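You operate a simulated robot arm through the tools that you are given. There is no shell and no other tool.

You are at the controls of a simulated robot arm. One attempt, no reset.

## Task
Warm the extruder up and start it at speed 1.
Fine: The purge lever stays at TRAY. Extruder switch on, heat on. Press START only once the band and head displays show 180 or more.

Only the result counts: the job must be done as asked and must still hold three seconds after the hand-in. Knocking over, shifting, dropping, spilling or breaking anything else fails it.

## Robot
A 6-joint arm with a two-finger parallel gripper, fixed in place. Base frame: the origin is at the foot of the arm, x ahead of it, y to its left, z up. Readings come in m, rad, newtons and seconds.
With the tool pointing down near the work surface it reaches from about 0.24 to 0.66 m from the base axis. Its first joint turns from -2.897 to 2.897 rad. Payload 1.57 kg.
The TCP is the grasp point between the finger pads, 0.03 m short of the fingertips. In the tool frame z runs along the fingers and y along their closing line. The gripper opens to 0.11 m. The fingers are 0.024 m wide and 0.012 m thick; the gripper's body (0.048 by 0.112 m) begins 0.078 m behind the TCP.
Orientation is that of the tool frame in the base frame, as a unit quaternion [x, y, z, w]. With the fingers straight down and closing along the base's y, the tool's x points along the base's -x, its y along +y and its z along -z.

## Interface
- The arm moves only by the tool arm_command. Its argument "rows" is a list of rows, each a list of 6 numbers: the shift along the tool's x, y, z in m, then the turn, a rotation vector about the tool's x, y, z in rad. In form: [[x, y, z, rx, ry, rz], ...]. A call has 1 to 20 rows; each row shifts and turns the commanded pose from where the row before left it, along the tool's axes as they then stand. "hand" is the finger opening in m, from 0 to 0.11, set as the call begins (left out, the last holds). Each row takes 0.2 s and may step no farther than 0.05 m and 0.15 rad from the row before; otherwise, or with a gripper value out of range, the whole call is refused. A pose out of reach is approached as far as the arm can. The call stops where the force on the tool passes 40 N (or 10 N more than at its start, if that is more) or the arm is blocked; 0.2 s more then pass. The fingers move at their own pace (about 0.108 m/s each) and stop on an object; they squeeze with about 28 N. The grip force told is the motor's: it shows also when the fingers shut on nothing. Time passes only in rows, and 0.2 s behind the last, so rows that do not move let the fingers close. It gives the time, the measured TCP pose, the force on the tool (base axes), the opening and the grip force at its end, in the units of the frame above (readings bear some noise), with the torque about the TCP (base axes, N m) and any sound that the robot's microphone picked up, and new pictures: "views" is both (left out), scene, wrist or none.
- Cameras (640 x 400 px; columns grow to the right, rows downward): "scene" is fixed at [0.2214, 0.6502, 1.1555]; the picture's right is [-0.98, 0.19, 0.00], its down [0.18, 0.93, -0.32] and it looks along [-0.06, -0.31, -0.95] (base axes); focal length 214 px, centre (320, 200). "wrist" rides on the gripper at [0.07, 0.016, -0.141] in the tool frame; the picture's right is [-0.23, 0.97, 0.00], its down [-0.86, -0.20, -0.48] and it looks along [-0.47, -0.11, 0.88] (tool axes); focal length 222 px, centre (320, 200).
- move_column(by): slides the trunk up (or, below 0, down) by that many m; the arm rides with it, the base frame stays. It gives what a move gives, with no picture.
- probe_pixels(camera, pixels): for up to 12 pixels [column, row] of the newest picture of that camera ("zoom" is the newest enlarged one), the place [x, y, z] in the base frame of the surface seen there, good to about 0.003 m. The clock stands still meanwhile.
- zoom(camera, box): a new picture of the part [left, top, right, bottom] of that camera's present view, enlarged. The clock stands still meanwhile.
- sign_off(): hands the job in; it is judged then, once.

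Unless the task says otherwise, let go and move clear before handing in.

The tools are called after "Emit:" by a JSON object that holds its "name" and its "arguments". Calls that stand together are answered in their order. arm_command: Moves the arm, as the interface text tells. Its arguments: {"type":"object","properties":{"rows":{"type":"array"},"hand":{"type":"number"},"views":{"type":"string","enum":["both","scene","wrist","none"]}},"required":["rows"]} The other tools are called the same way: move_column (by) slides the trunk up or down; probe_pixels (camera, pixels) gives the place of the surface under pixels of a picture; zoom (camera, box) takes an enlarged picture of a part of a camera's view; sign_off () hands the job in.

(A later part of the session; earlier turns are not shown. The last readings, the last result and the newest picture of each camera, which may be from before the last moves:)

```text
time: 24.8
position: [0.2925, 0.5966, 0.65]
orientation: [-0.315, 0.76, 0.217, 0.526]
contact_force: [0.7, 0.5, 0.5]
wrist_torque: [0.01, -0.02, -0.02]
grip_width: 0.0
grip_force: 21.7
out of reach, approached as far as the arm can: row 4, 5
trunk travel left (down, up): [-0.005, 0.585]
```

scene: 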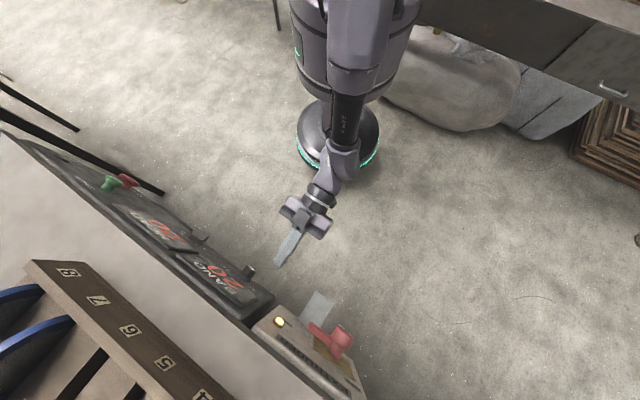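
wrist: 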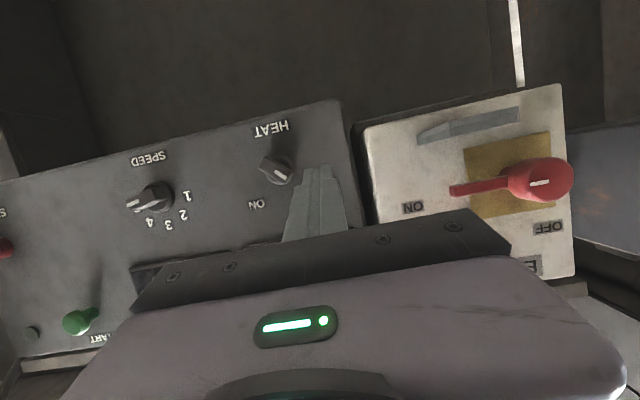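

Checking the geometry, the forearm-roll joint is at its limit when the tool is near level and lined up with the arm; tilting the tool to about 60° below horizontal avoids it. I'll pitch down by ~0.69 rad in small steps, staying clear of the panel.

Emit:
{"name": "arm_command", "arguments": {"rows": [[0, 0, -0.01, 0, 0.07, 0], [0, 0, 0, 0, 0.07, 0], [0, 0, 0, 0, 0.07, 0], [0, 0, 0, 0, 0.07, 0], [0, 0, 0, 0, 0.07, 0], [0, 0, 0, 0, 0.07, 0], [0, 0, 0, 0, 0.07, 0], [0, 0, 0, 0, 0.07, 0], [0, 0, 0, 0, 0.07, 0], [0, 0, 0, 0, 0.056, 0]], "views": "both"}}

```text
time: 27.0
position: [0.2872, 0.5872, 0.655]
orientation: [-0.378, 0.885, 0.109, 0.25]
contact_force: [0.2, 0.6, -0.7]
wrist_torque: [0.0, 0.01, 0.0]
grip_width: 0.0001
grip_force: 21.3
trunk travel left (down, up): [-0.005, 0.585]
```

scene: 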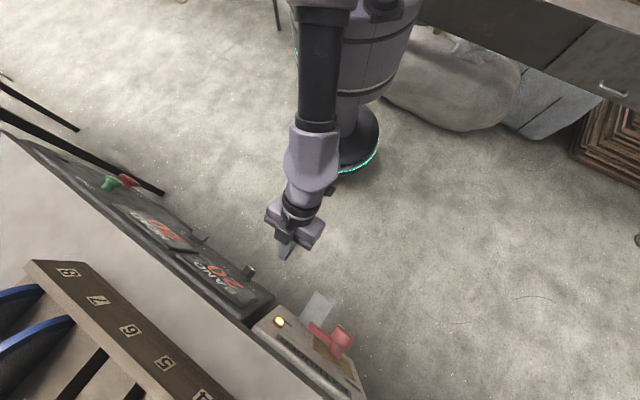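
wrist: 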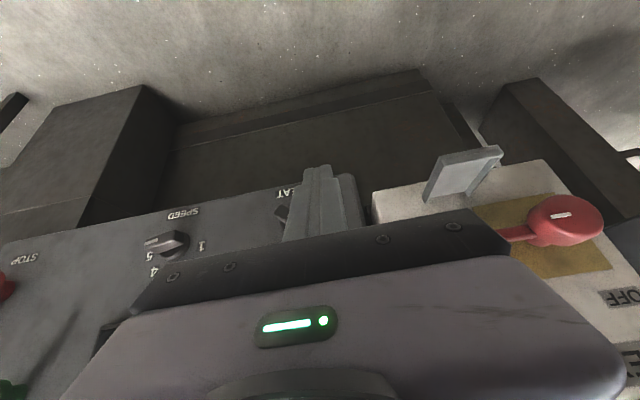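

Everything was reachable this time; the tool is now 58° below horizontal. I'll zoom the scene camera on the HEAT and SPEED knobs to get their exact centres and shapes.

Emit:
{"name": "zoom", "arguments": {"camera": "scene", "box": [180, 220, 280, 295]}}

```text
5.33 times, centred on (230, 258) of scene
```

zoom: 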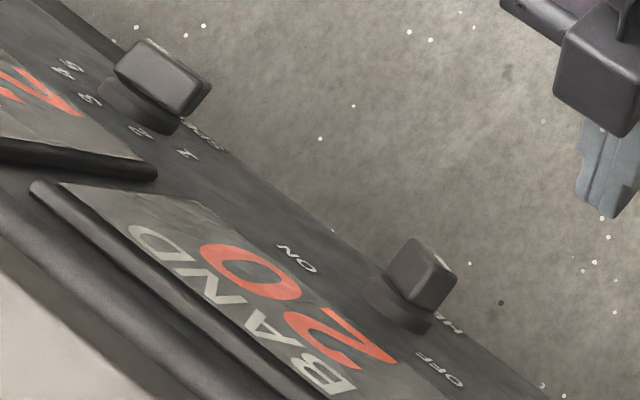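

Emit:
{"name": "probe_pixels", "arguments": {"camera": "zoom", "pixels": [[420, 275], [408, 245], [450, 282], [432, 302], [395, 272], [400, 315], [160, 72], [125, 65], [200, 88], [180, 112], [150, 45], [135, 110]]}}

```text
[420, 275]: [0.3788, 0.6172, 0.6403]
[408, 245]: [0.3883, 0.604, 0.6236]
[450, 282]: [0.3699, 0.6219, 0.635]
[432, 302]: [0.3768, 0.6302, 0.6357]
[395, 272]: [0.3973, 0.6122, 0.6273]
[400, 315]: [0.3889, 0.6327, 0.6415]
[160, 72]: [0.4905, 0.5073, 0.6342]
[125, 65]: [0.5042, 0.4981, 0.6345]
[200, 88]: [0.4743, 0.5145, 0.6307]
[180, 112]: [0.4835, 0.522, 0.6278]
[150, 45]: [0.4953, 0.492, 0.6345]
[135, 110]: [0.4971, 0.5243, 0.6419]
```

I've located both knob axes: HEAT at r≈-0.1465, z≈0.625 and SPEED at r≈0.003, z≈0.625, bar fronts at d≈0.70. I'll bring the closed fingertip to the left of HEAT's pointer end, stopping short of contact.

Emit:
{"name": "arm_command", "arguments": {"rows": [[-0.0183, 0.0, 0.0117, 0, 0, 0], [-0.0183, -0.0165, 0.0117, 0, 0, 0], [-0.0183, 0, 0.0117, 0, 0, 0]], "views": "both"}}

Emit:
{"name": "zoom", "arguments": {"camera": "scene", "box": [200, 230, 300, 305]}}

Emit:
{"name": "zoom", "arguments": {"camera": "wrist", "box": [240, 100, 400, 240]}}

```text
time: 27.8
position: [0.3441, 0.6231, 0.6541]
orientation: [-0.377, 0.888, 0.106, 0.241]
contact_force: [1.1, -0.8, 0.4]
wrist_torque: [-0.02, 0.01, -0.01]
grip_width: 0.0
grip_force: 21.1
trunk travel left (down, up): [-0.005, 0.585]
```

scene: 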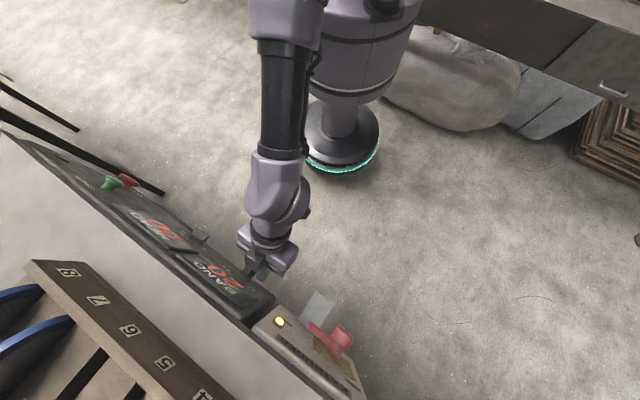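
wrist: 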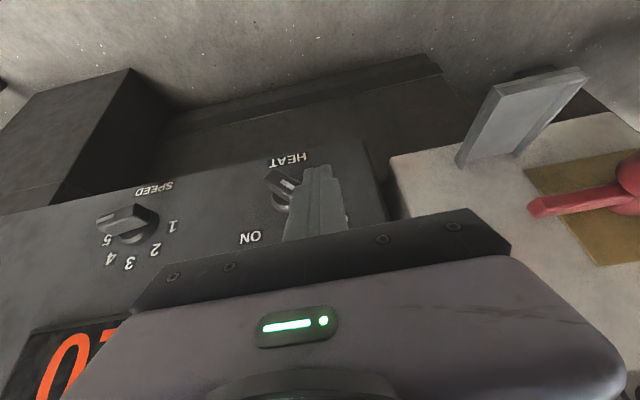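

```text
5.33 times, centred on (250, 268) of scene
```

zoom: 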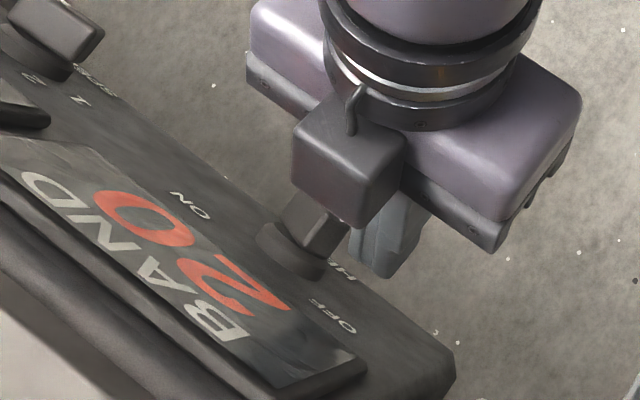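

```text
2.86 times, centred on (320, 170) of wrist
```

zoom: 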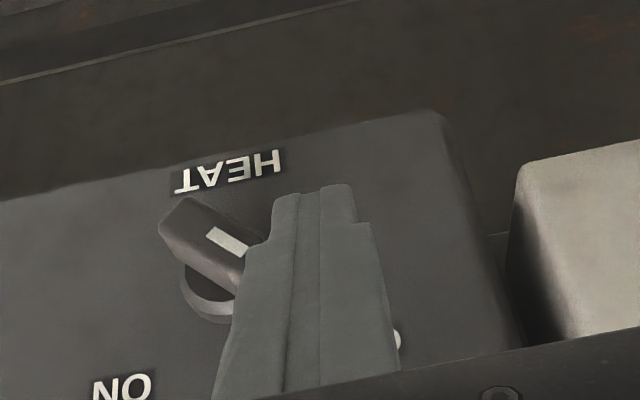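

The fingertip sits just left (image right) of the HEAT pointer's end at (228,242) in the zoom. I'll push it rightwards in small steps.

Emit:
{"name": "arm_command", "arguments": {"rows": [[0, -0.006, 0, 0, 0, 0], [0, -0.006, 0, 0, 0, 0], [0, -0.006, 0, 0, 0, 0]], "views": "both"}}

Emit:
{"name": "zoom", "arguments": {"camera": "wrist", "box": [240, 100, 400, 240]}}

Emit:
{"name": "zoom", "arguments": {"camera": "scene", "box": [200, 230, 300, 305]}}

```text
time: 28.5
position: [0.3495, 0.6181, 0.6568]
orientation: [-0.382, 0.885, 0.112, 0.243]
contact_force: [-6.0, 3.1, 3.7]
wrist_torque: [0.08, 0.08, 0.04]
grip_width: 0.0
grip_force: 21.6
trunk travel left (down, up): [-0.005, 0.585]
stopped in row 3: the force on the tool passed its limit at 46 N (the readings are from after the stop); the commanded pose is now the measured one
```

scene: 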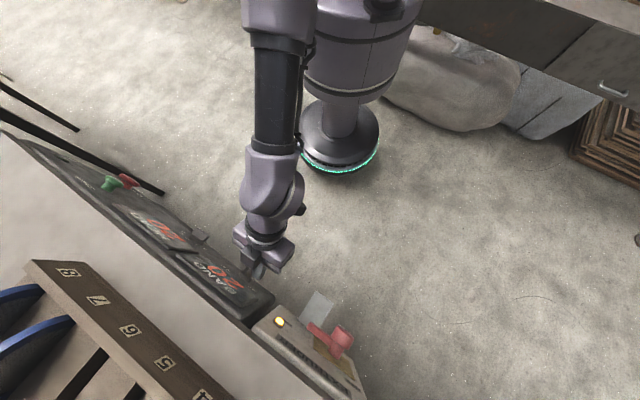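
wrist: 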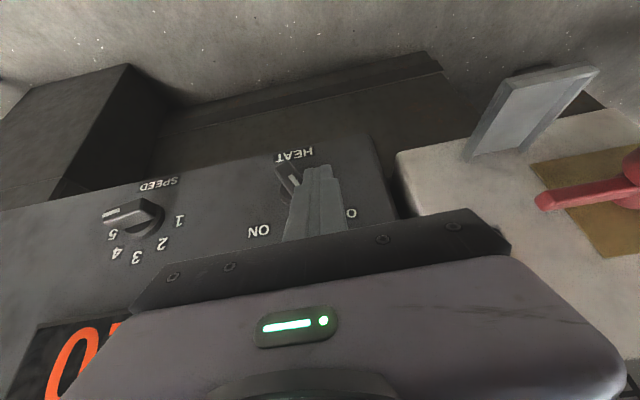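

```text
2.86 times, centred on (320, 170) of wrist
```

zoom: 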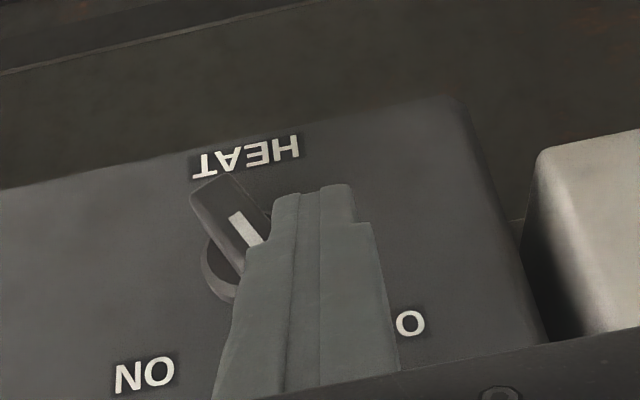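

```text
5.33 times, centred on (250, 268) of scene
```

zoom: 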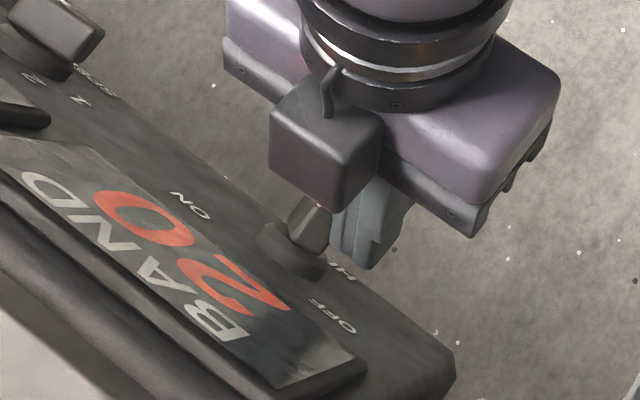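

The HEAT knob turned about 10–15° before the force limit tripped at 46 N, likely from pushing too fast. I'll continue more slowly in 1.5 mm steps.

Emit:
{"name": "arm_command", "arguments": {"rows": [[0, -0.0015, 0, 0, 0, 0], [0, -0.0015, 0, 0, 0, 0], [0, -0.0015, 0, 0, 0, 0], [0, -0.0015, 0, 0, 0, 0], [0, -0.0015, 0, 0, 0, 0], [0, -0.0015, 0, 0, 0, 0], [0, -0.0015, 0, 0, 0, 0], [0, -0.0015, 0, 0, 0, 0]], "views": "wrist"}}

Emit:
{"name": "zoom", "arguments": {"camera": "wrist", "box": [240, 100, 400, 240]}}

```text
time: 30.3
position: [0.3583, 0.6107, 0.6601]
orientation: [-0.381, 0.885, 0.112, 0.244]
contact_force: [-27.9, 5.2, 21.9]
wrist_torque: [0.23, 0.42, 0.2]
grip_width: 0.0
grip_force: 21.5
trunk travel left (down, up): [-0.005, 0.585]
```

wrist: 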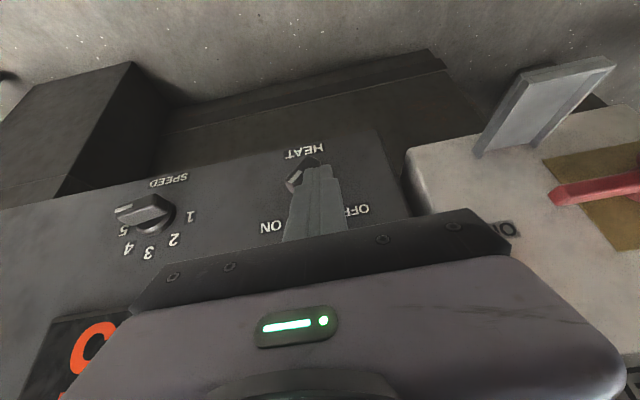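

```text
2.86 times, centred on (320, 170) of wrist
```

zoom: 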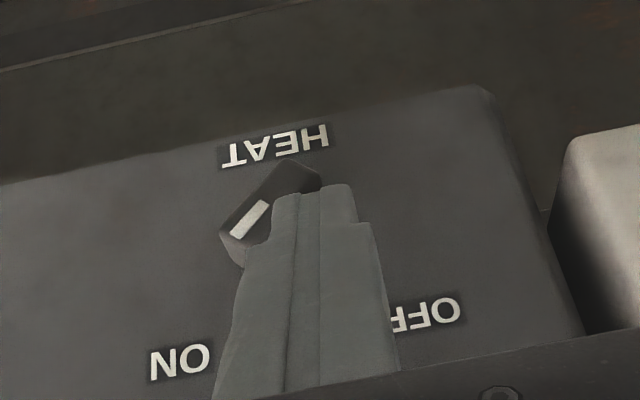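

The HEAT knob has snapped over to ON (white mark now at (248,220), pointing to the ON side). I'll back off leftward and out, then check the displays.

Emit:
{"name": "arm_command", "arguments": {"rows": [[0, 0.008, 0, 0, 0, 0], [0, 0.008, 0, 0, 0, 0], [0.0256, 0, -0.0157, 0, 0, 0], [0.0256, 0, -0.0157, 0, 0, 0]], "views": "both"}}

Emit:
{"name": "zoom", "arguments": {"camera": "scene", "box": [120, 190, 300, 325]}}

Emit:
{"name": "zoom", "arguments": {"camera": "wrist", "box": [80, 130, 400, 330]}}

```text
time: 31.3
position: [0.3074, 0.5773, 0.6572]
orientation: [-0.381, 0.885, 0.111, 0.242]
contact_force: [0.1, -0.8, -1.1]
wrist_torque: [0.05, 0.0, -0.02]
grip_width: 0.0001
grip_force: 20.9
trunk travel left (down, up): [-0.005, 0.585]
```

scene: 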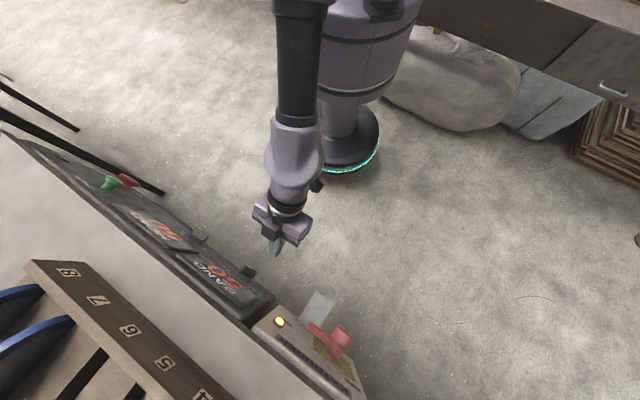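
wrist: 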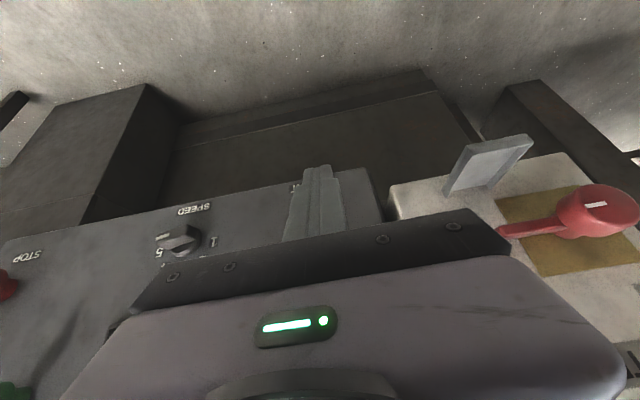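

```text
2.96 times, centred on (210, 258) of scene
```

zoom: 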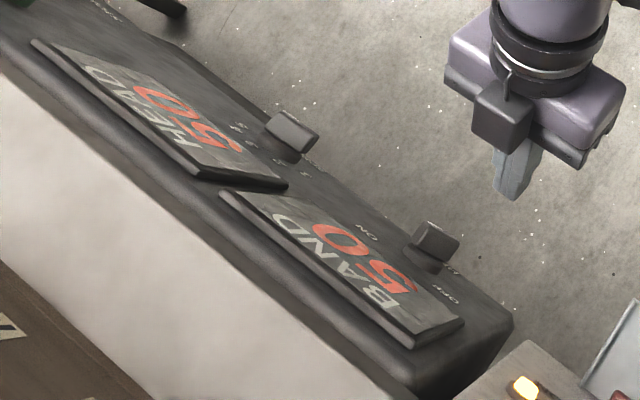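

```text
2.00 times, centred on (240, 230) of wrist
```

zoom: 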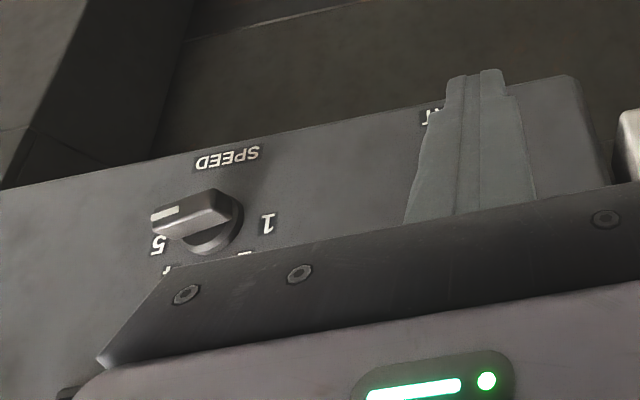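

Both displays now read 50 and the heat is on, so it's warming up. Meanwhile I'll move to the SPEED knob (pointing at 5) and position the fingertip above its left (tail) end to push it counter-clockwise.

Emit:
{"name": "arm_command", "arguments": {"rows": [[-0.0052, -0.04, -0.0086, 0, 0, 0], [0, -0.04, 0, 0, 0, 0], [0, -0.04, 0, 0, 0, 0], [0, -0.0406, 0, 0, 0, 0], [-0.0167, 0, 0.01, 0, 0, 0], [-0.0167, 0, 0.01, 0, 0, 0], [-0.0167, 0, 0.01, 0, 0, 0]], "views": "both"}}

Emit:
{"name": "zoom", "arguments": {"camera": "wrist", "box": [240, 100, 400, 240]}}

Emit:
{"name": "zoom", "arguments": {"camera": "scene", "box": [150, 200, 270, 290]}}

```text
time: 32.9
position: [0.4498, 0.4918, 0.6655]
orientation: [-0.38, 0.885, 0.108, 0.247]
contact_force: [0.3, -0.1, -0.8]
wrist_torque: [0.0, 0.04, 0.01]
grip_width: 0.0001
grip_force: 20.9
out of reach, approached as far as the arm can: row 6, 7
trunk travel left (down, up): [-0.005, 0.585]
```

scene: 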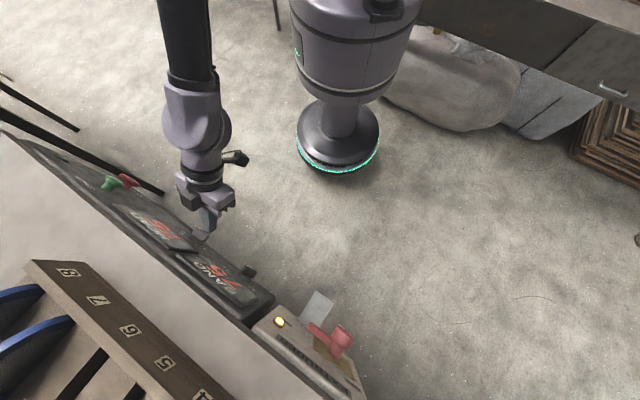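
wrist: 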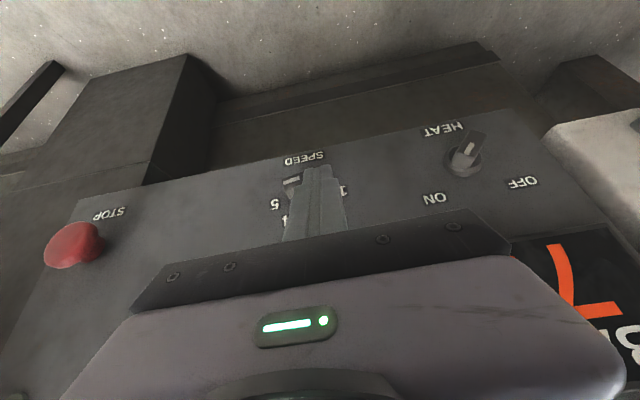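

```text
2.86 times, centred on (320, 170) of wrist
```

zoom: 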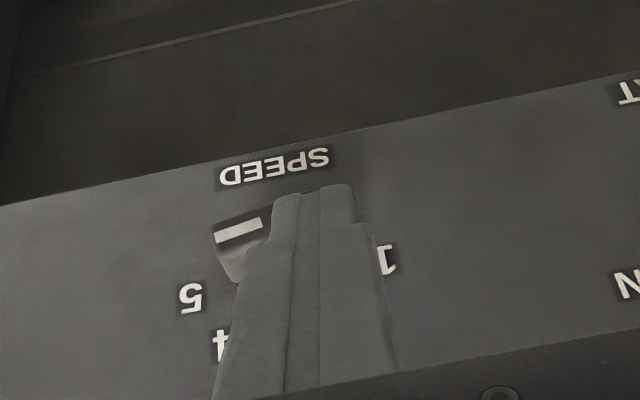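

```text
4.44 times, centred on (210, 245) of scene
```

zoom: 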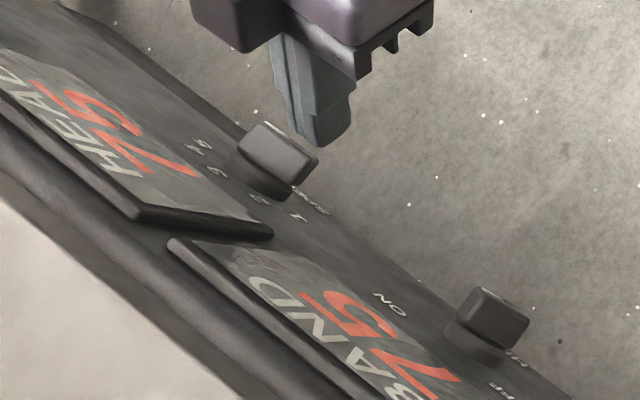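

HEAT is confirmed at ON and the displays read 75. The last two rows were limited (near-aligned wrist), so I'll pitch the tool a little steeper to ~70° and then continue to the SPEED knob.

Emit:
{"name": "arm_command", "arguments": {"rows": [[0, 0, 0, 0, 0.065, 0], [0, 0, 0, 0, 0.065, 0], [0, 0, 0, 0, 0.065, 0], [0, 0, 0, 0, 0, 0]], "views": "both"}}

```text
time: 33.9
position: [0.4719, 0.4821, 0.6693]
orientation: [-0.37, 0.893, 0.065, 0.248]
contact_force: [-0.2, -0.1, -0.4]
wrist_torque: [0.01, 0.04, 0.01]
grip_width: 0.0
grip_force: 21.7
out of reach, approached as far as the arm can: row 1, 2, 3
trunk travel left (down, up): [-0.005, 0.585]
```

scene: 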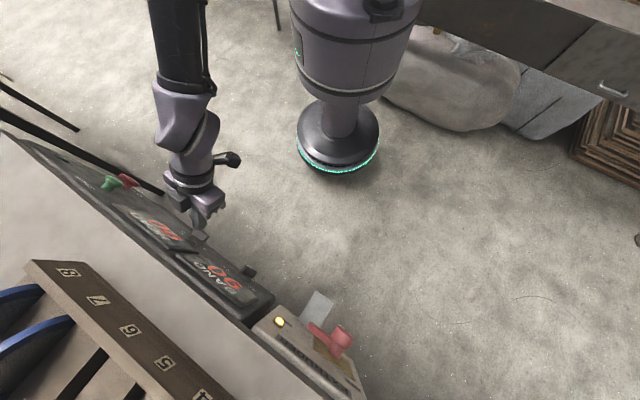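
wrist: 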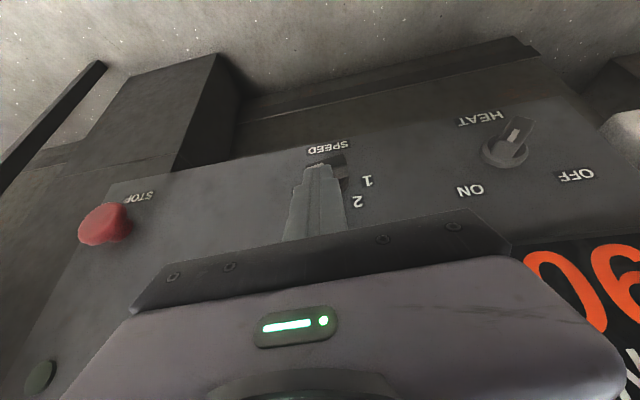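

The tool yawed to the right instead of pitching, so a joint is limiting here. I'll probe the forearm to understand the actual arm posture.

Emit:
{"name": "probe_pixels", "arguments": {"camera": "scene", "pixels": [[170, 5], [175, 40], [180, 75], [175, 105], [195, 130], [190, 155], [190, 180], [205, 185], [230, 158], [160, 30], [195, 30], [200, 105]]}}

Emit:
{"name": "zoom", "arguments": {"camera": "scene", "box": [120, 0, 280, 240]}}

```text
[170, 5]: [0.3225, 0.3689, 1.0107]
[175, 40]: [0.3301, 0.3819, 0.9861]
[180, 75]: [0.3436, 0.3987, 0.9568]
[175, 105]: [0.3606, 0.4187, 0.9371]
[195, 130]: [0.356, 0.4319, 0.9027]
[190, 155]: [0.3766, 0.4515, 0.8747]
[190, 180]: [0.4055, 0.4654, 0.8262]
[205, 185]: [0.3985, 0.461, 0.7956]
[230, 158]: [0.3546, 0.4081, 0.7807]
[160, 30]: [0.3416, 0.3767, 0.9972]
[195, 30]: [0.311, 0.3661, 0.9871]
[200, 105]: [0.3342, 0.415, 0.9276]
```

```text
1.67 times, centred on (200, 120) of scene
```

zoom: 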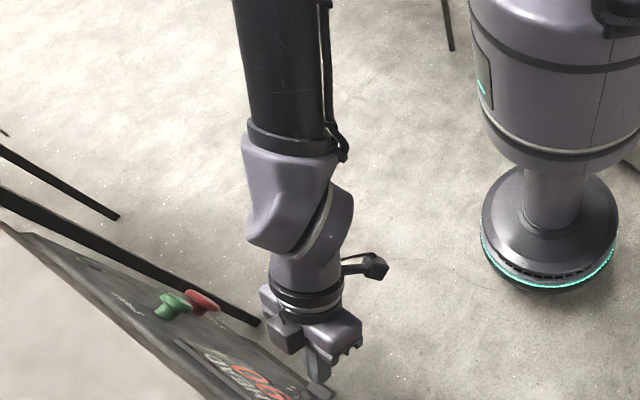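

The forearm slope here (~56°) nearly matches the tool tilt, so the wrist is singular. I'll go back left where there's room, pitch to ~75° there, and then return to the SPEED knob with a proper bend.

Emit:
{"name": "arm_command", "arguments": {"rows": [[0.017, 0.01, -0.01, 0, 0, 0], [0.017, 0.03, -0.01, 0, 0, 0], [0, 0.04, 0, -0.05, 0, 0], [0, 0.04, 0, -0.05, 0, 0], [0, 0.04, 0, -0.05, 0, 0], [0, 0.03, 0, 0, 0, 0]], "views": "none"}}

```text
time: 35.3
position: [0.3113, 0.5867, 0.6705]
orientation: [-0.39, 0.896, 0.121, 0.173]
contact_force: [-0.9, 0.6, 0.4]
wrist_torque: [-0.02, -0.01, -0.01]
grip_width: 0.0
grip_force: 21.1
out of reach, approached as far as the arm can: row 1
trunk travel left (down, up): [-0.005, 0.585]
```

Now at r≈-0.18 with room; I'll square the tool to the panel at 75° below horizontal.

Emit:
{"name": "arm_command", "arguments": {"rows": [[0, 0, 0, 0.0436, 0.0768, 0.001], [0, 0, 0, 0.0436, 0.0768, 0.001], [0, 0, 0, 0, 0, 0]], "views": "scene"}}

```text
time: 36.1
position: [0.3131, 0.5878, 0.6701]
orientation: [-0.389, 0.912, 0.051, 0.121]
contact_force: [0.4, 0.7, 0.4]
wrist_torque: [-0.02, 0.01, 0.0]
grip_width: 0.0
grip_force: 21.0
trunk travel left (down, up): [-0.005, 0.585]
```

scene: 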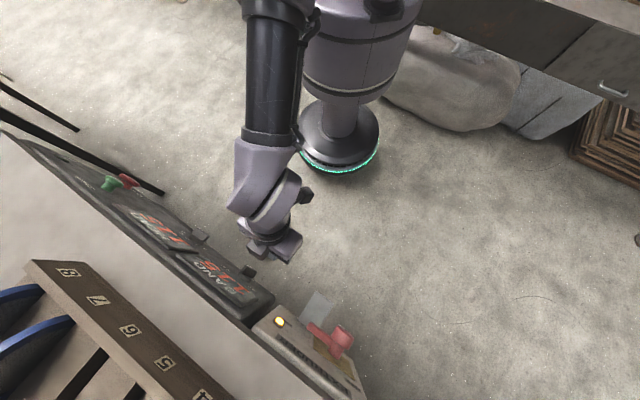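

The tool is squared at 75° tilt with no limit reported, and the displays read about 115. Now back right to the SPEED knob, then in toward it above its tail end.

Emit:
{"name": "arm_command", "arguments": {"rows": [[0, -0.041, 0, 0, 0, 0], [0, -0.041, 0, 0, 0, 0], [0, -0.041, 0, 0, 0, 0], [0, -0.041, 0, 0, 0, 0], [-0.0172, 0, 0.0046, 0, 0, 0], [-0.0172, 0, 0.0046, 0, 0, 0], [-0.0172, 0, 0.0046, 0, 0, 0]], "views": "both"}}

Emit:
{"name": "zoom", "arguments": {"camera": "scene", "box": [150, 200, 270, 290]}}

Emit:
{"name": "zoom", "arguments": {"camera": "wrist", "box": [240, 100, 400, 240]}}

```text
time: 37.7
position: [0.4693, 0.5135, 0.6703]
orientation: [-0.389, 0.912, 0.051, 0.121]
contact_force: [0.2, 0.1, 0.1]
wrist_torque: [0.02, -0.04, 0.0]
grip_width: 0.0001
grip_force: 21.3
trunk travel left (down, up): [-0.005, 0.585]
```

scene: 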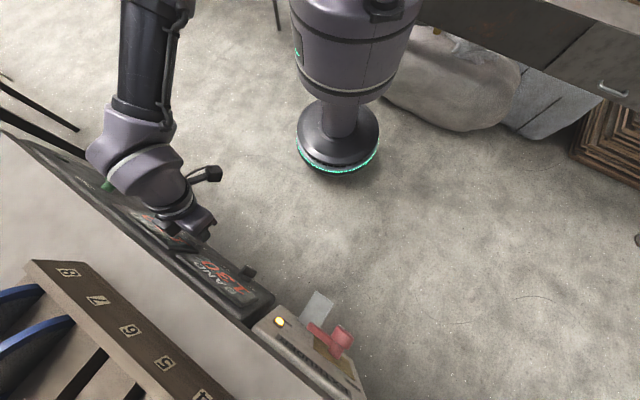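
wrist: 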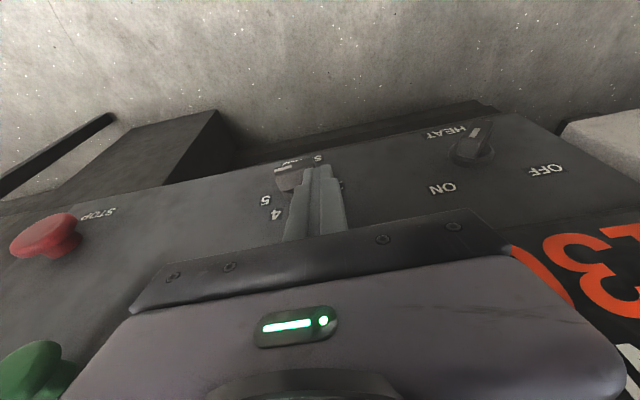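

```text
4.44 times, centred on (210, 245) of scene
```

zoom: 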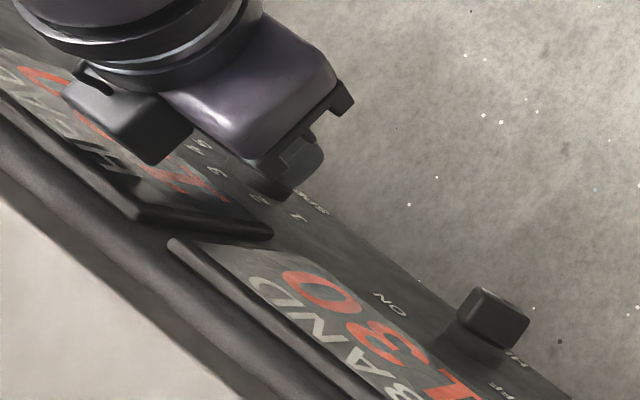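

```text
2.86 times, centred on (320, 170) of wrist
```

zoom: 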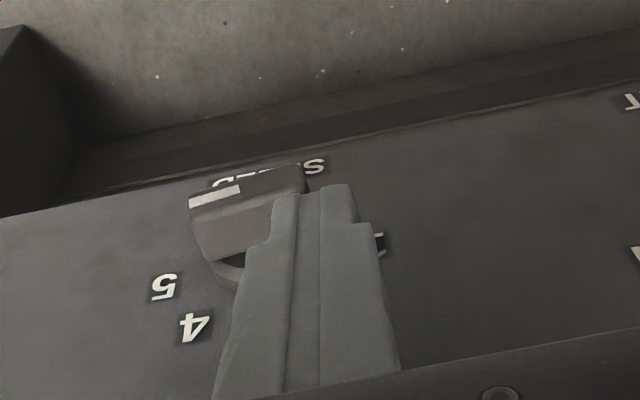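

The fingertip is just above the SPEED knob's tail end (tip at (315,190), tail at (300,180) in the zoom), and the displays read 130. I'll push down slowly.

Emit:
{"name": "arm_command", "arguments": {"rows": [[0.00065, 0, 0.0024, 0, 0, 0], [0.00065, 0, 0.0024, 0, 0, 0], [0.00065, 0, 0.0024, 0, 0, 0], [0.0004, 0, 0.00145, 0, 0, 0], [0.0004, 0, 0.00145, 0, 0, 0], [0.0004, 0, 0.00145, 0, 0, 0], [0.0004, 0, 0.00145, 0, 0, 0], [0.0004, 0, 0.00145, 0, 0, 0], [0.0004, 0, 0.00145, 0, 0, 0], [0.0004, 0, 0.00145, 0, 0, 0]], "views": "wrist"}}

Emit:
{"name": "zoom", "arguments": {"camera": "wrist", "box": [240, 100, 400, 240]}}

```text
time: 39.9
position: [0.4693, 0.5133, 0.6546]
orientation: [-0.39, 0.912, 0.051, 0.121]
contact_force: [-0.9, 0.0, 2.0]
wrist_torque: [0.01, 0.01, -0.01]
grip_width: 0.0
grip_force: 21.1
trunk travel left (down, up): [-0.005, 0.585]
```

wrist: 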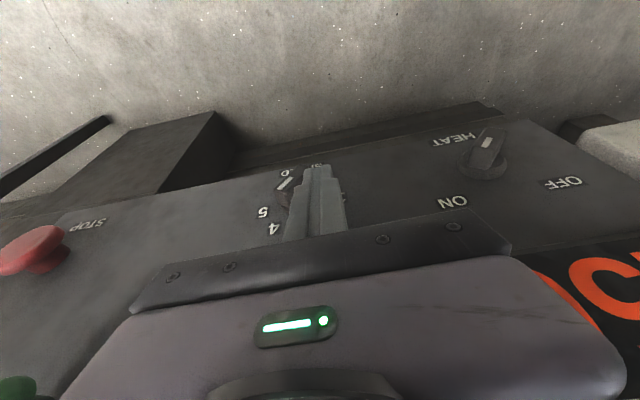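

```text
2.86 times, centred on (320, 170) of wrist
```

zoom: 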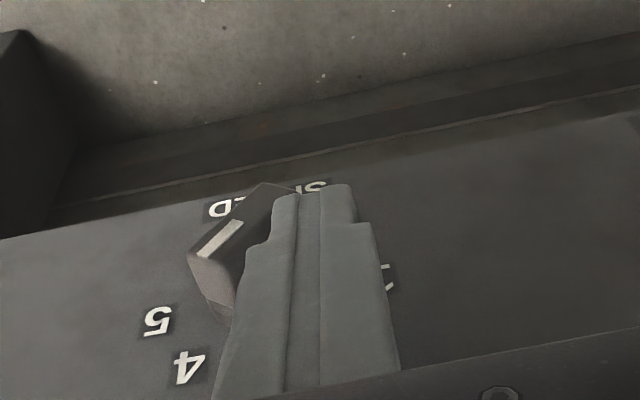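

SPEED has turned to about 4 with little force. Now I'll lift, move to the right side of the pointer, come down beside it, and push it left.

Emit:
{"name": "arm_command", "arguments": {"rows": [[-0.0078, 0, -0.029, 0, 0, 0], [0, -0.0278, 0, 0, 0, 0], [0, -0.0278, 0, 0, 0, 0], [0.0035, 0, 0.0131, 0, 0, 0], [0.0035, 0, 0.0131, 0, 0, 0]], "views": "wrist"}}

Emit:
{"name": "zoom", "arguments": {"camera": "wrist", "box": [240, 100, 400, 240]}}

```text
time: 41.1
position: [0.5081, 0.4752, 0.6565]
orientation: [-0.389, 0.912, 0.052, 0.12]
contact_force: [0.1, -0.1, -0.8]
wrist_torque: [0.01, 0.0, 0.02]
grip_width: 0.0005
grip_force: 21.3
trunk travel left (down, up): [-0.005, 0.585]
```

wrist: 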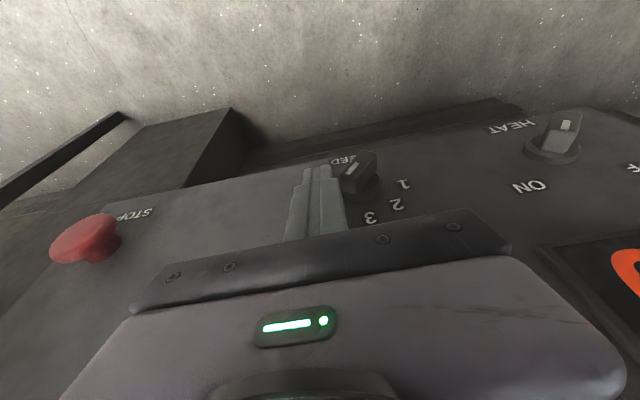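

```text
2.86 times, centred on (320, 170) of wrist
```

zoom: 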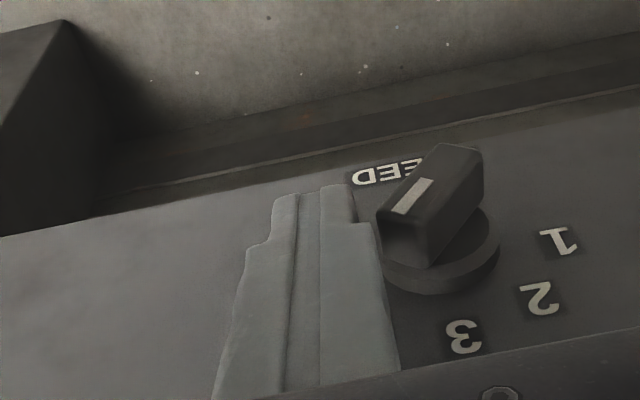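

The finger sits right beside the pointer end (pointer at (410,195), finger edge at (360,220)). Pushing left in small steps.

Emit:
{"name": "arm_command", "arguments": {"rows": [[0, 0.002, 0, 0, 0, 0], [0, 0.002, 0, 0, 0, 0], [0, 0.002, 0, 0, 0, 0], [0, 0.002, 0, 0, 0, 0], [0, 0.002, 0, 0, 0, 0], [0, 0.002, 0, 0, 0, 0], [0, 0.002, 0, 0, 0, 0], [0, 0.002, 0, 0, 0, 0], [0, 0.002, 0, 0, 0, 0], [0, 0.002, 0, 0, 0, 0]], "views": "wrist"}}

Emit:
{"name": "zoom", "arguments": {"camera": "wrist", "box": [240, 100, 400, 240]}}

```text
time: 43.5
position: [0.4975, 0.4845, 0.6558]
orientation: [-0.388, 0.913, 0.049, 0.12]
contact_force: [5.2, -13.2, 4.4]
wrist_torque: [-0.3, -0.17, -0.11]
grip_width: 0.0
grip_force: 21.0
trunk travel left (down, up): [-0.005, 0.585]
stopped in row 10: the force on the tool passed its limit at 41 N (the readings are from after the stop); the commanded pose is now the measured one
```

wrist: 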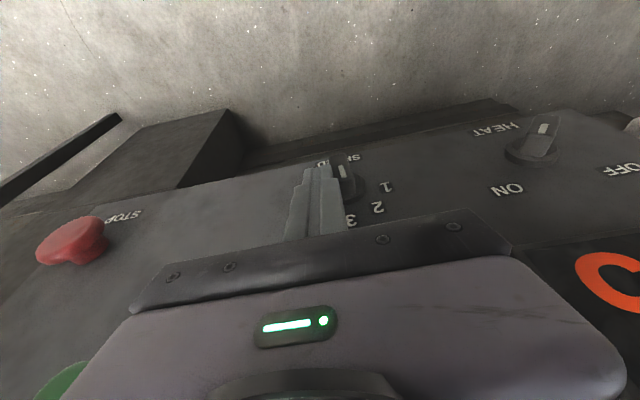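

```text
2.86 times, centred on (320, 170) of wrist
```

zoom: 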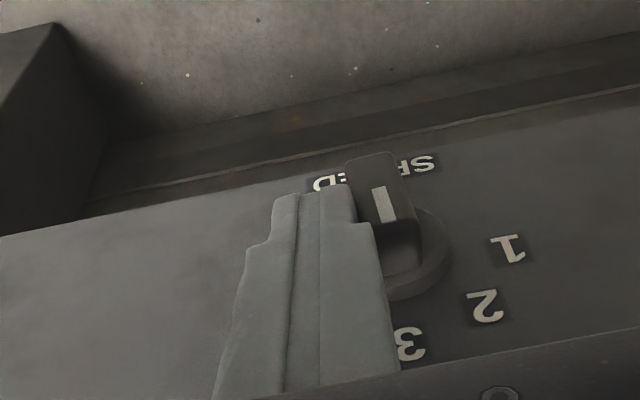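

The knob is at 3 (pointer straight up) and the push stopped at 41 N because the contact is too near the axis. I'll back off, raise the finger ~6 mm for more leverage at the bar's end, and push left slowly.

Emit:
{"name": "arm_command", "arguments": {"rows": [[0, -0.003, 0, 0, 0, 0], [-0.0016, 0, -0.006, 0, 0, 0], [0, 0.002, 0, 0, 0, 0], [0, 0.001, 0, 0, 0, 0], [0, 0.001, 0, 0, 0, 0], [0, 0.001, 0, 0, 0, 0], [0, 0.001, 0, 0, 0, 0], [0, 0.001, 0, 0, 0, 0], [0, 0.001, 0, 0, 0, 0], [0, 0.001, 0, 0, 0, 0], [0, 0.001, 0, 0, 0, 0]], "views": "wrist"}}

Emit:
{"name": "zoom", "arguments": {"camera": "wrist", "box": [240, 100, 400, 240]}}

```text
time: 45.9
position: [0.4886, 0.4929, 0.6648]
orientation: [-0.389, 0.912, 0.051, 0.122]
contact_force: [-2.8, 11.7, 25.3]
wrist_torque: [0.55, 0.19, -0.06]
grip_width: 0.0
grip_force: 21.7
trunk travel left (down, up): [-0.005, 0.585]
```

wrist: 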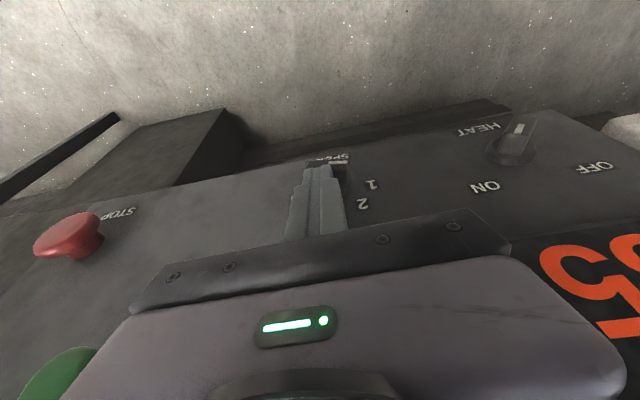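

```text
2.86 times, centred on (320, 170) of wrist
```

zoom: 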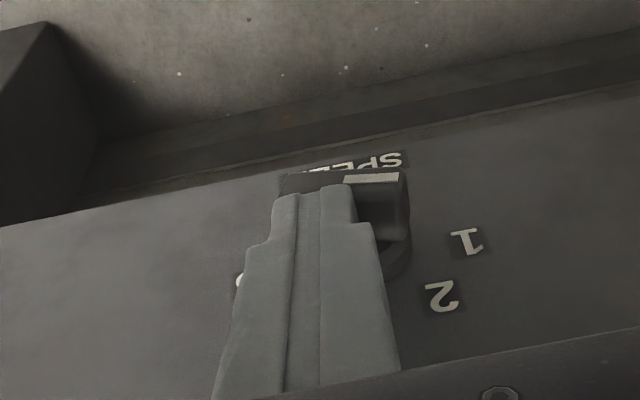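

The knob's mark at (370,180) now points to the image right, i.e. facing left toward 1. I'll lift off and retreat to inspect it.

Emit:
{"name": "arm_command", "arguments": {"rows": [[-0.0026, 0, -0.0097, 0, 0, 0], [-0.0026, 0, -0.0097, 0, 0, 0], [0.0386, 0, -0.0104, 0, 0, 0], [0.0386, 0, -0.0104, 0, 0, 0]], "views": "both"}}

Emit:
{"name": "zoom", "arguments": {"camera": "scene", "box": [120, 190, 300, 325]}}

Emit:
{"name": "zoom", "arguments": {"camera": "wrist", "box": [200, 100, 440, 280]}}

```text
time: 46.9
position: [0.4354, 0.434, 0.6811]
orientation: [-0.389, 0.912, 0.05, 0.12]
contact_force: [-0.3, 0.3, 0.1]
wrist_torque: [0.03, 0.0, 0.0]
grip_width: 0.0
grip_force: 21.0
trunk travel left (down, up): [-0.005, 0.585]
```

scene: 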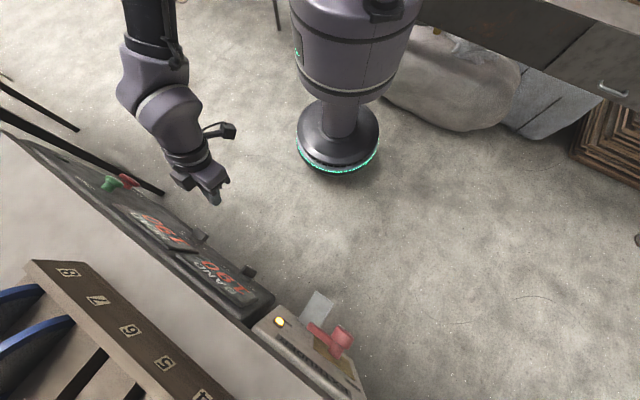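
wrist: 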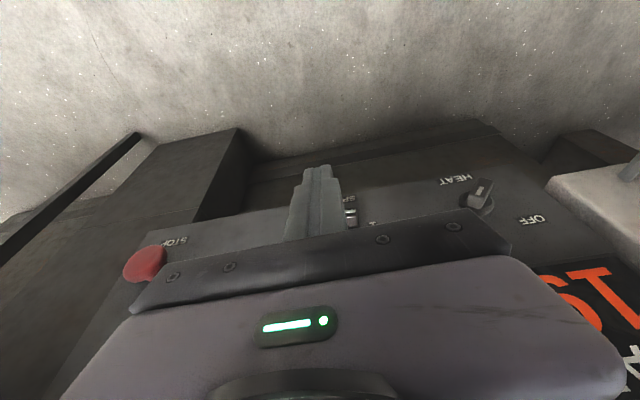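

```text
2.96 times, centred on (210, 258) of scene
```

zoom: 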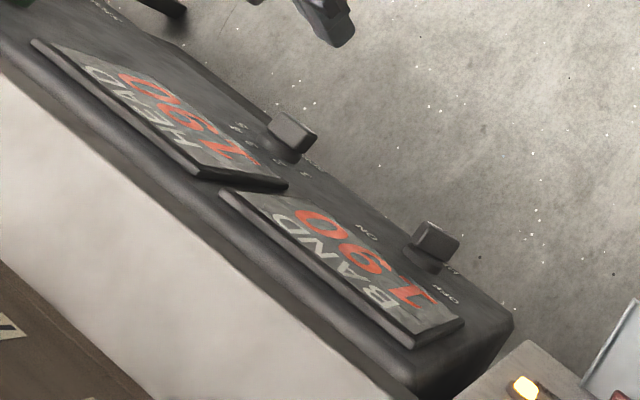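

```text
2.22 times, centred on (320, 190) of wrist
```

zoom: 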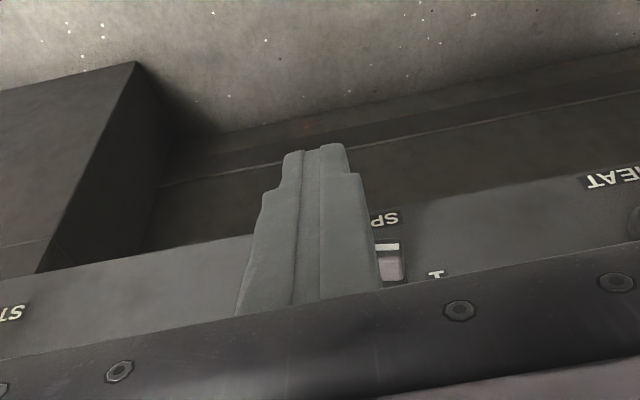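

Both displays show 190, and SPEED's mark points left. Before starting I'll move up and right in front of START (no contact) and use the wrist view to verify SPEED is at 1.

Emit:
{"name": "arm_command", "arguments": {"rows": [[-0.0095, -0.0318, -0.0354, 0, 0, 0], [-0.0095, -0.0318, -0.0354, 0, 0, 0], [-0.0095, -0.0318, -0.0354, 0, 0, 0], [0, -0.0318, 0, 0, 0, 0]], "views": "both"}}

Emit:
{"name": "zoom", "arguments": {"camera": "wrist", "box": [300, 100, 640, 310]}}

Emit:
{"name": "zoom", "arguments": {"camera": "scene", "box": [150, 200, 270, 290]}}

```text
time: 47.9
position: [0.53, 0.3469, 0.7916]
orientation: [-0.389, 0.912, 0.049, 0.121]
contact_force: [0.3, -0.6, 0.3]
wrist_torque: [0.0, -0.01, -0.05]
grip_width: 0.0
grip_force: 21.5
trunk travel left (down, up): [-0.005, 0.585]
```

scene: 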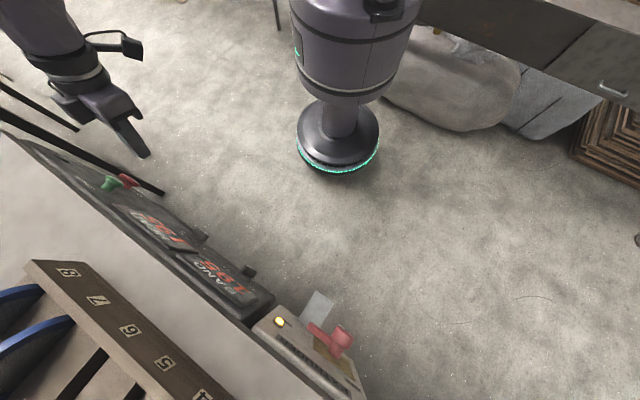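
wrist: 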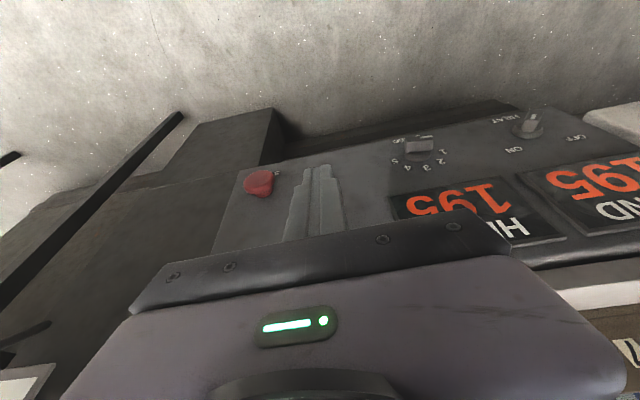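

```text
1.88 times, centred on (470, 205) of wrist
```

zoom: 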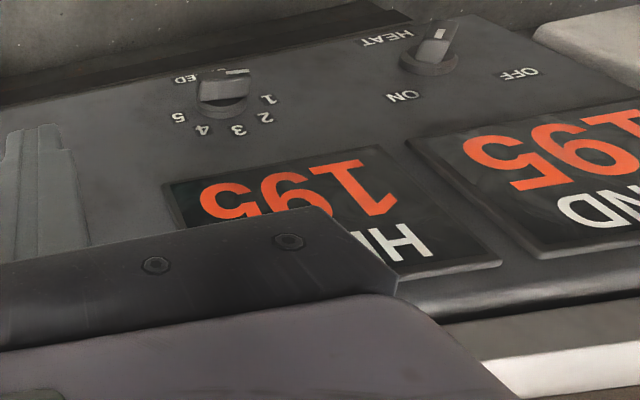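

```text
4.44 times, centred on (210, 245) of scene
```

zoom: 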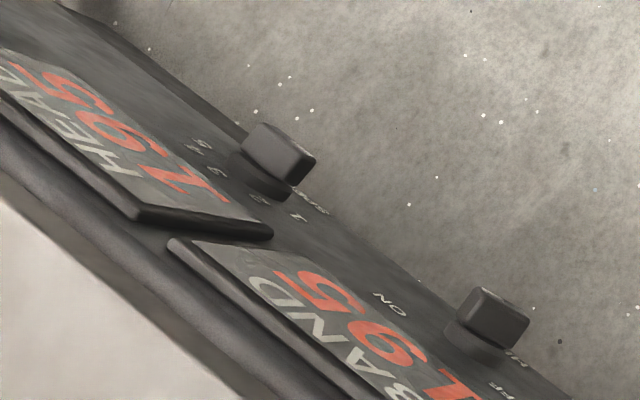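

The displays read 195/195 and SPEED's white mark is at the "1" side. One closer look at the knobs to be sure before pressing START.

Emit:
{"name": "zoom", "arguments": {"camera": "wrist", "box": [380, 110, 480, 180]}}

Emit:
{"name": "zoom", "arguments": {"camera": "scene", "box": [70, 150, 150, 210]}}

Emit:
{"name": "probe_pixels", "arguments": {"camera": "scene", "pixels": [[110, 181], [113, 186], [107, 178], [116, 180], [105, 187], [112, 178]]}}

```text
5.71 times, centred on (430, 145) of wrist
```

zoom: 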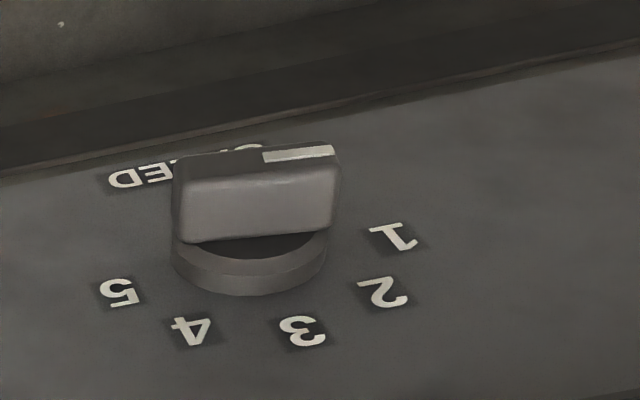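

```text
6.67 times, centred on (110, 180) of scene
```

zoom: 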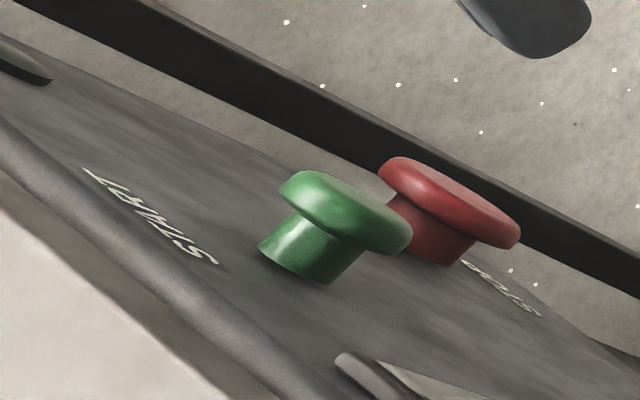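

```text
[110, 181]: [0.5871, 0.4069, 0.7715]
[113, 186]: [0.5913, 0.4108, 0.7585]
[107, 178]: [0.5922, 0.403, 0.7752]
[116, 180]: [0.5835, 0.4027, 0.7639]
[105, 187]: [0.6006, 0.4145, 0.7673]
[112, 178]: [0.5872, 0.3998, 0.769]
```

SPEED points at 1, HEAT at ON, both displays at 195. START's cap centre is at about r=0.143, z=0.763, so I'll push the fingertip straight in, slowly at the end.

Emit:
{"name": "arm_command", "arguments": {"rows": [[-0.0137, 0, 0.0068, 0, 0, 0], [-0.0145, 0, 0.0039, 0, 0, 0], [-0.0145, 0, 0.0039, 0, 0, 0], [-0.00193, 0, 0.00052, 0, 0, 0], [-0.00193, 0, 0.00052, 0, 0, 0], [-0.00193, 0, 0.00052, 0, 0, 0], [-0.00193, 0, 0.00052, 0, 0, 0], [-0.00193, 0, 0.00052, 0, 0, 0], [-0.00193, 0, 0.00052, 0, 0, 0], [-0.00193, 0, 0.00052, 0, 0, 0], [-0.00193, 0, 0.00052, 0, 0, 0], [-0.00193, 0, 0.00052, 0, 0, 0]], "views": "both"}}

Emit:
{"name": "zoom", "arguments": {"camera": "scene", "box": [60, 130, 200, 235]}}

```text
time: 50.5
position: [0.5705, 0.3921, 0.7893]
orientation: [-0.389, 0.912, 0.049, 0.12]
contact_force: [-1.2, -2.7, 0.9]
wrist_torque: [-0.03, 0.06, -0.03]
grip_width: 0.0002
grip_force: 21.3
trunk travel left (down, up): [-0.005, 0.585]
```

scene: 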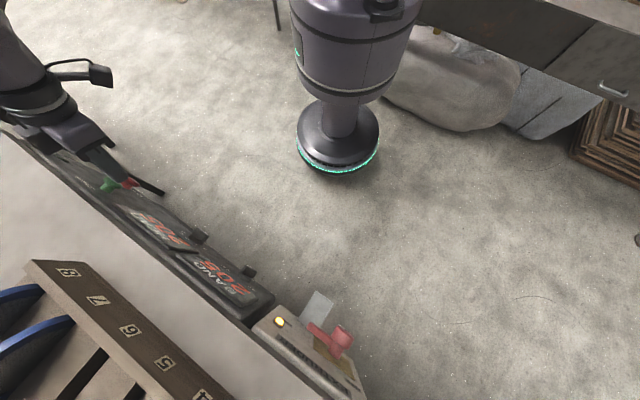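
wrist: 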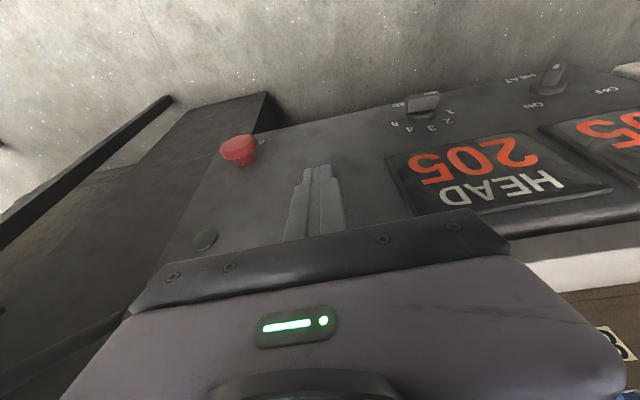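

```text
3.81 times, centred on (130, 182) of scene
```

zoom: 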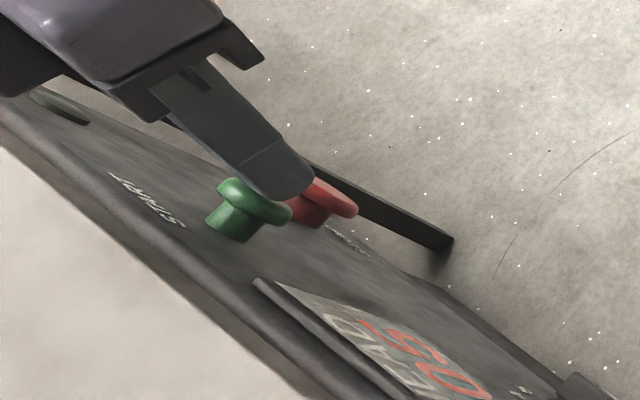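

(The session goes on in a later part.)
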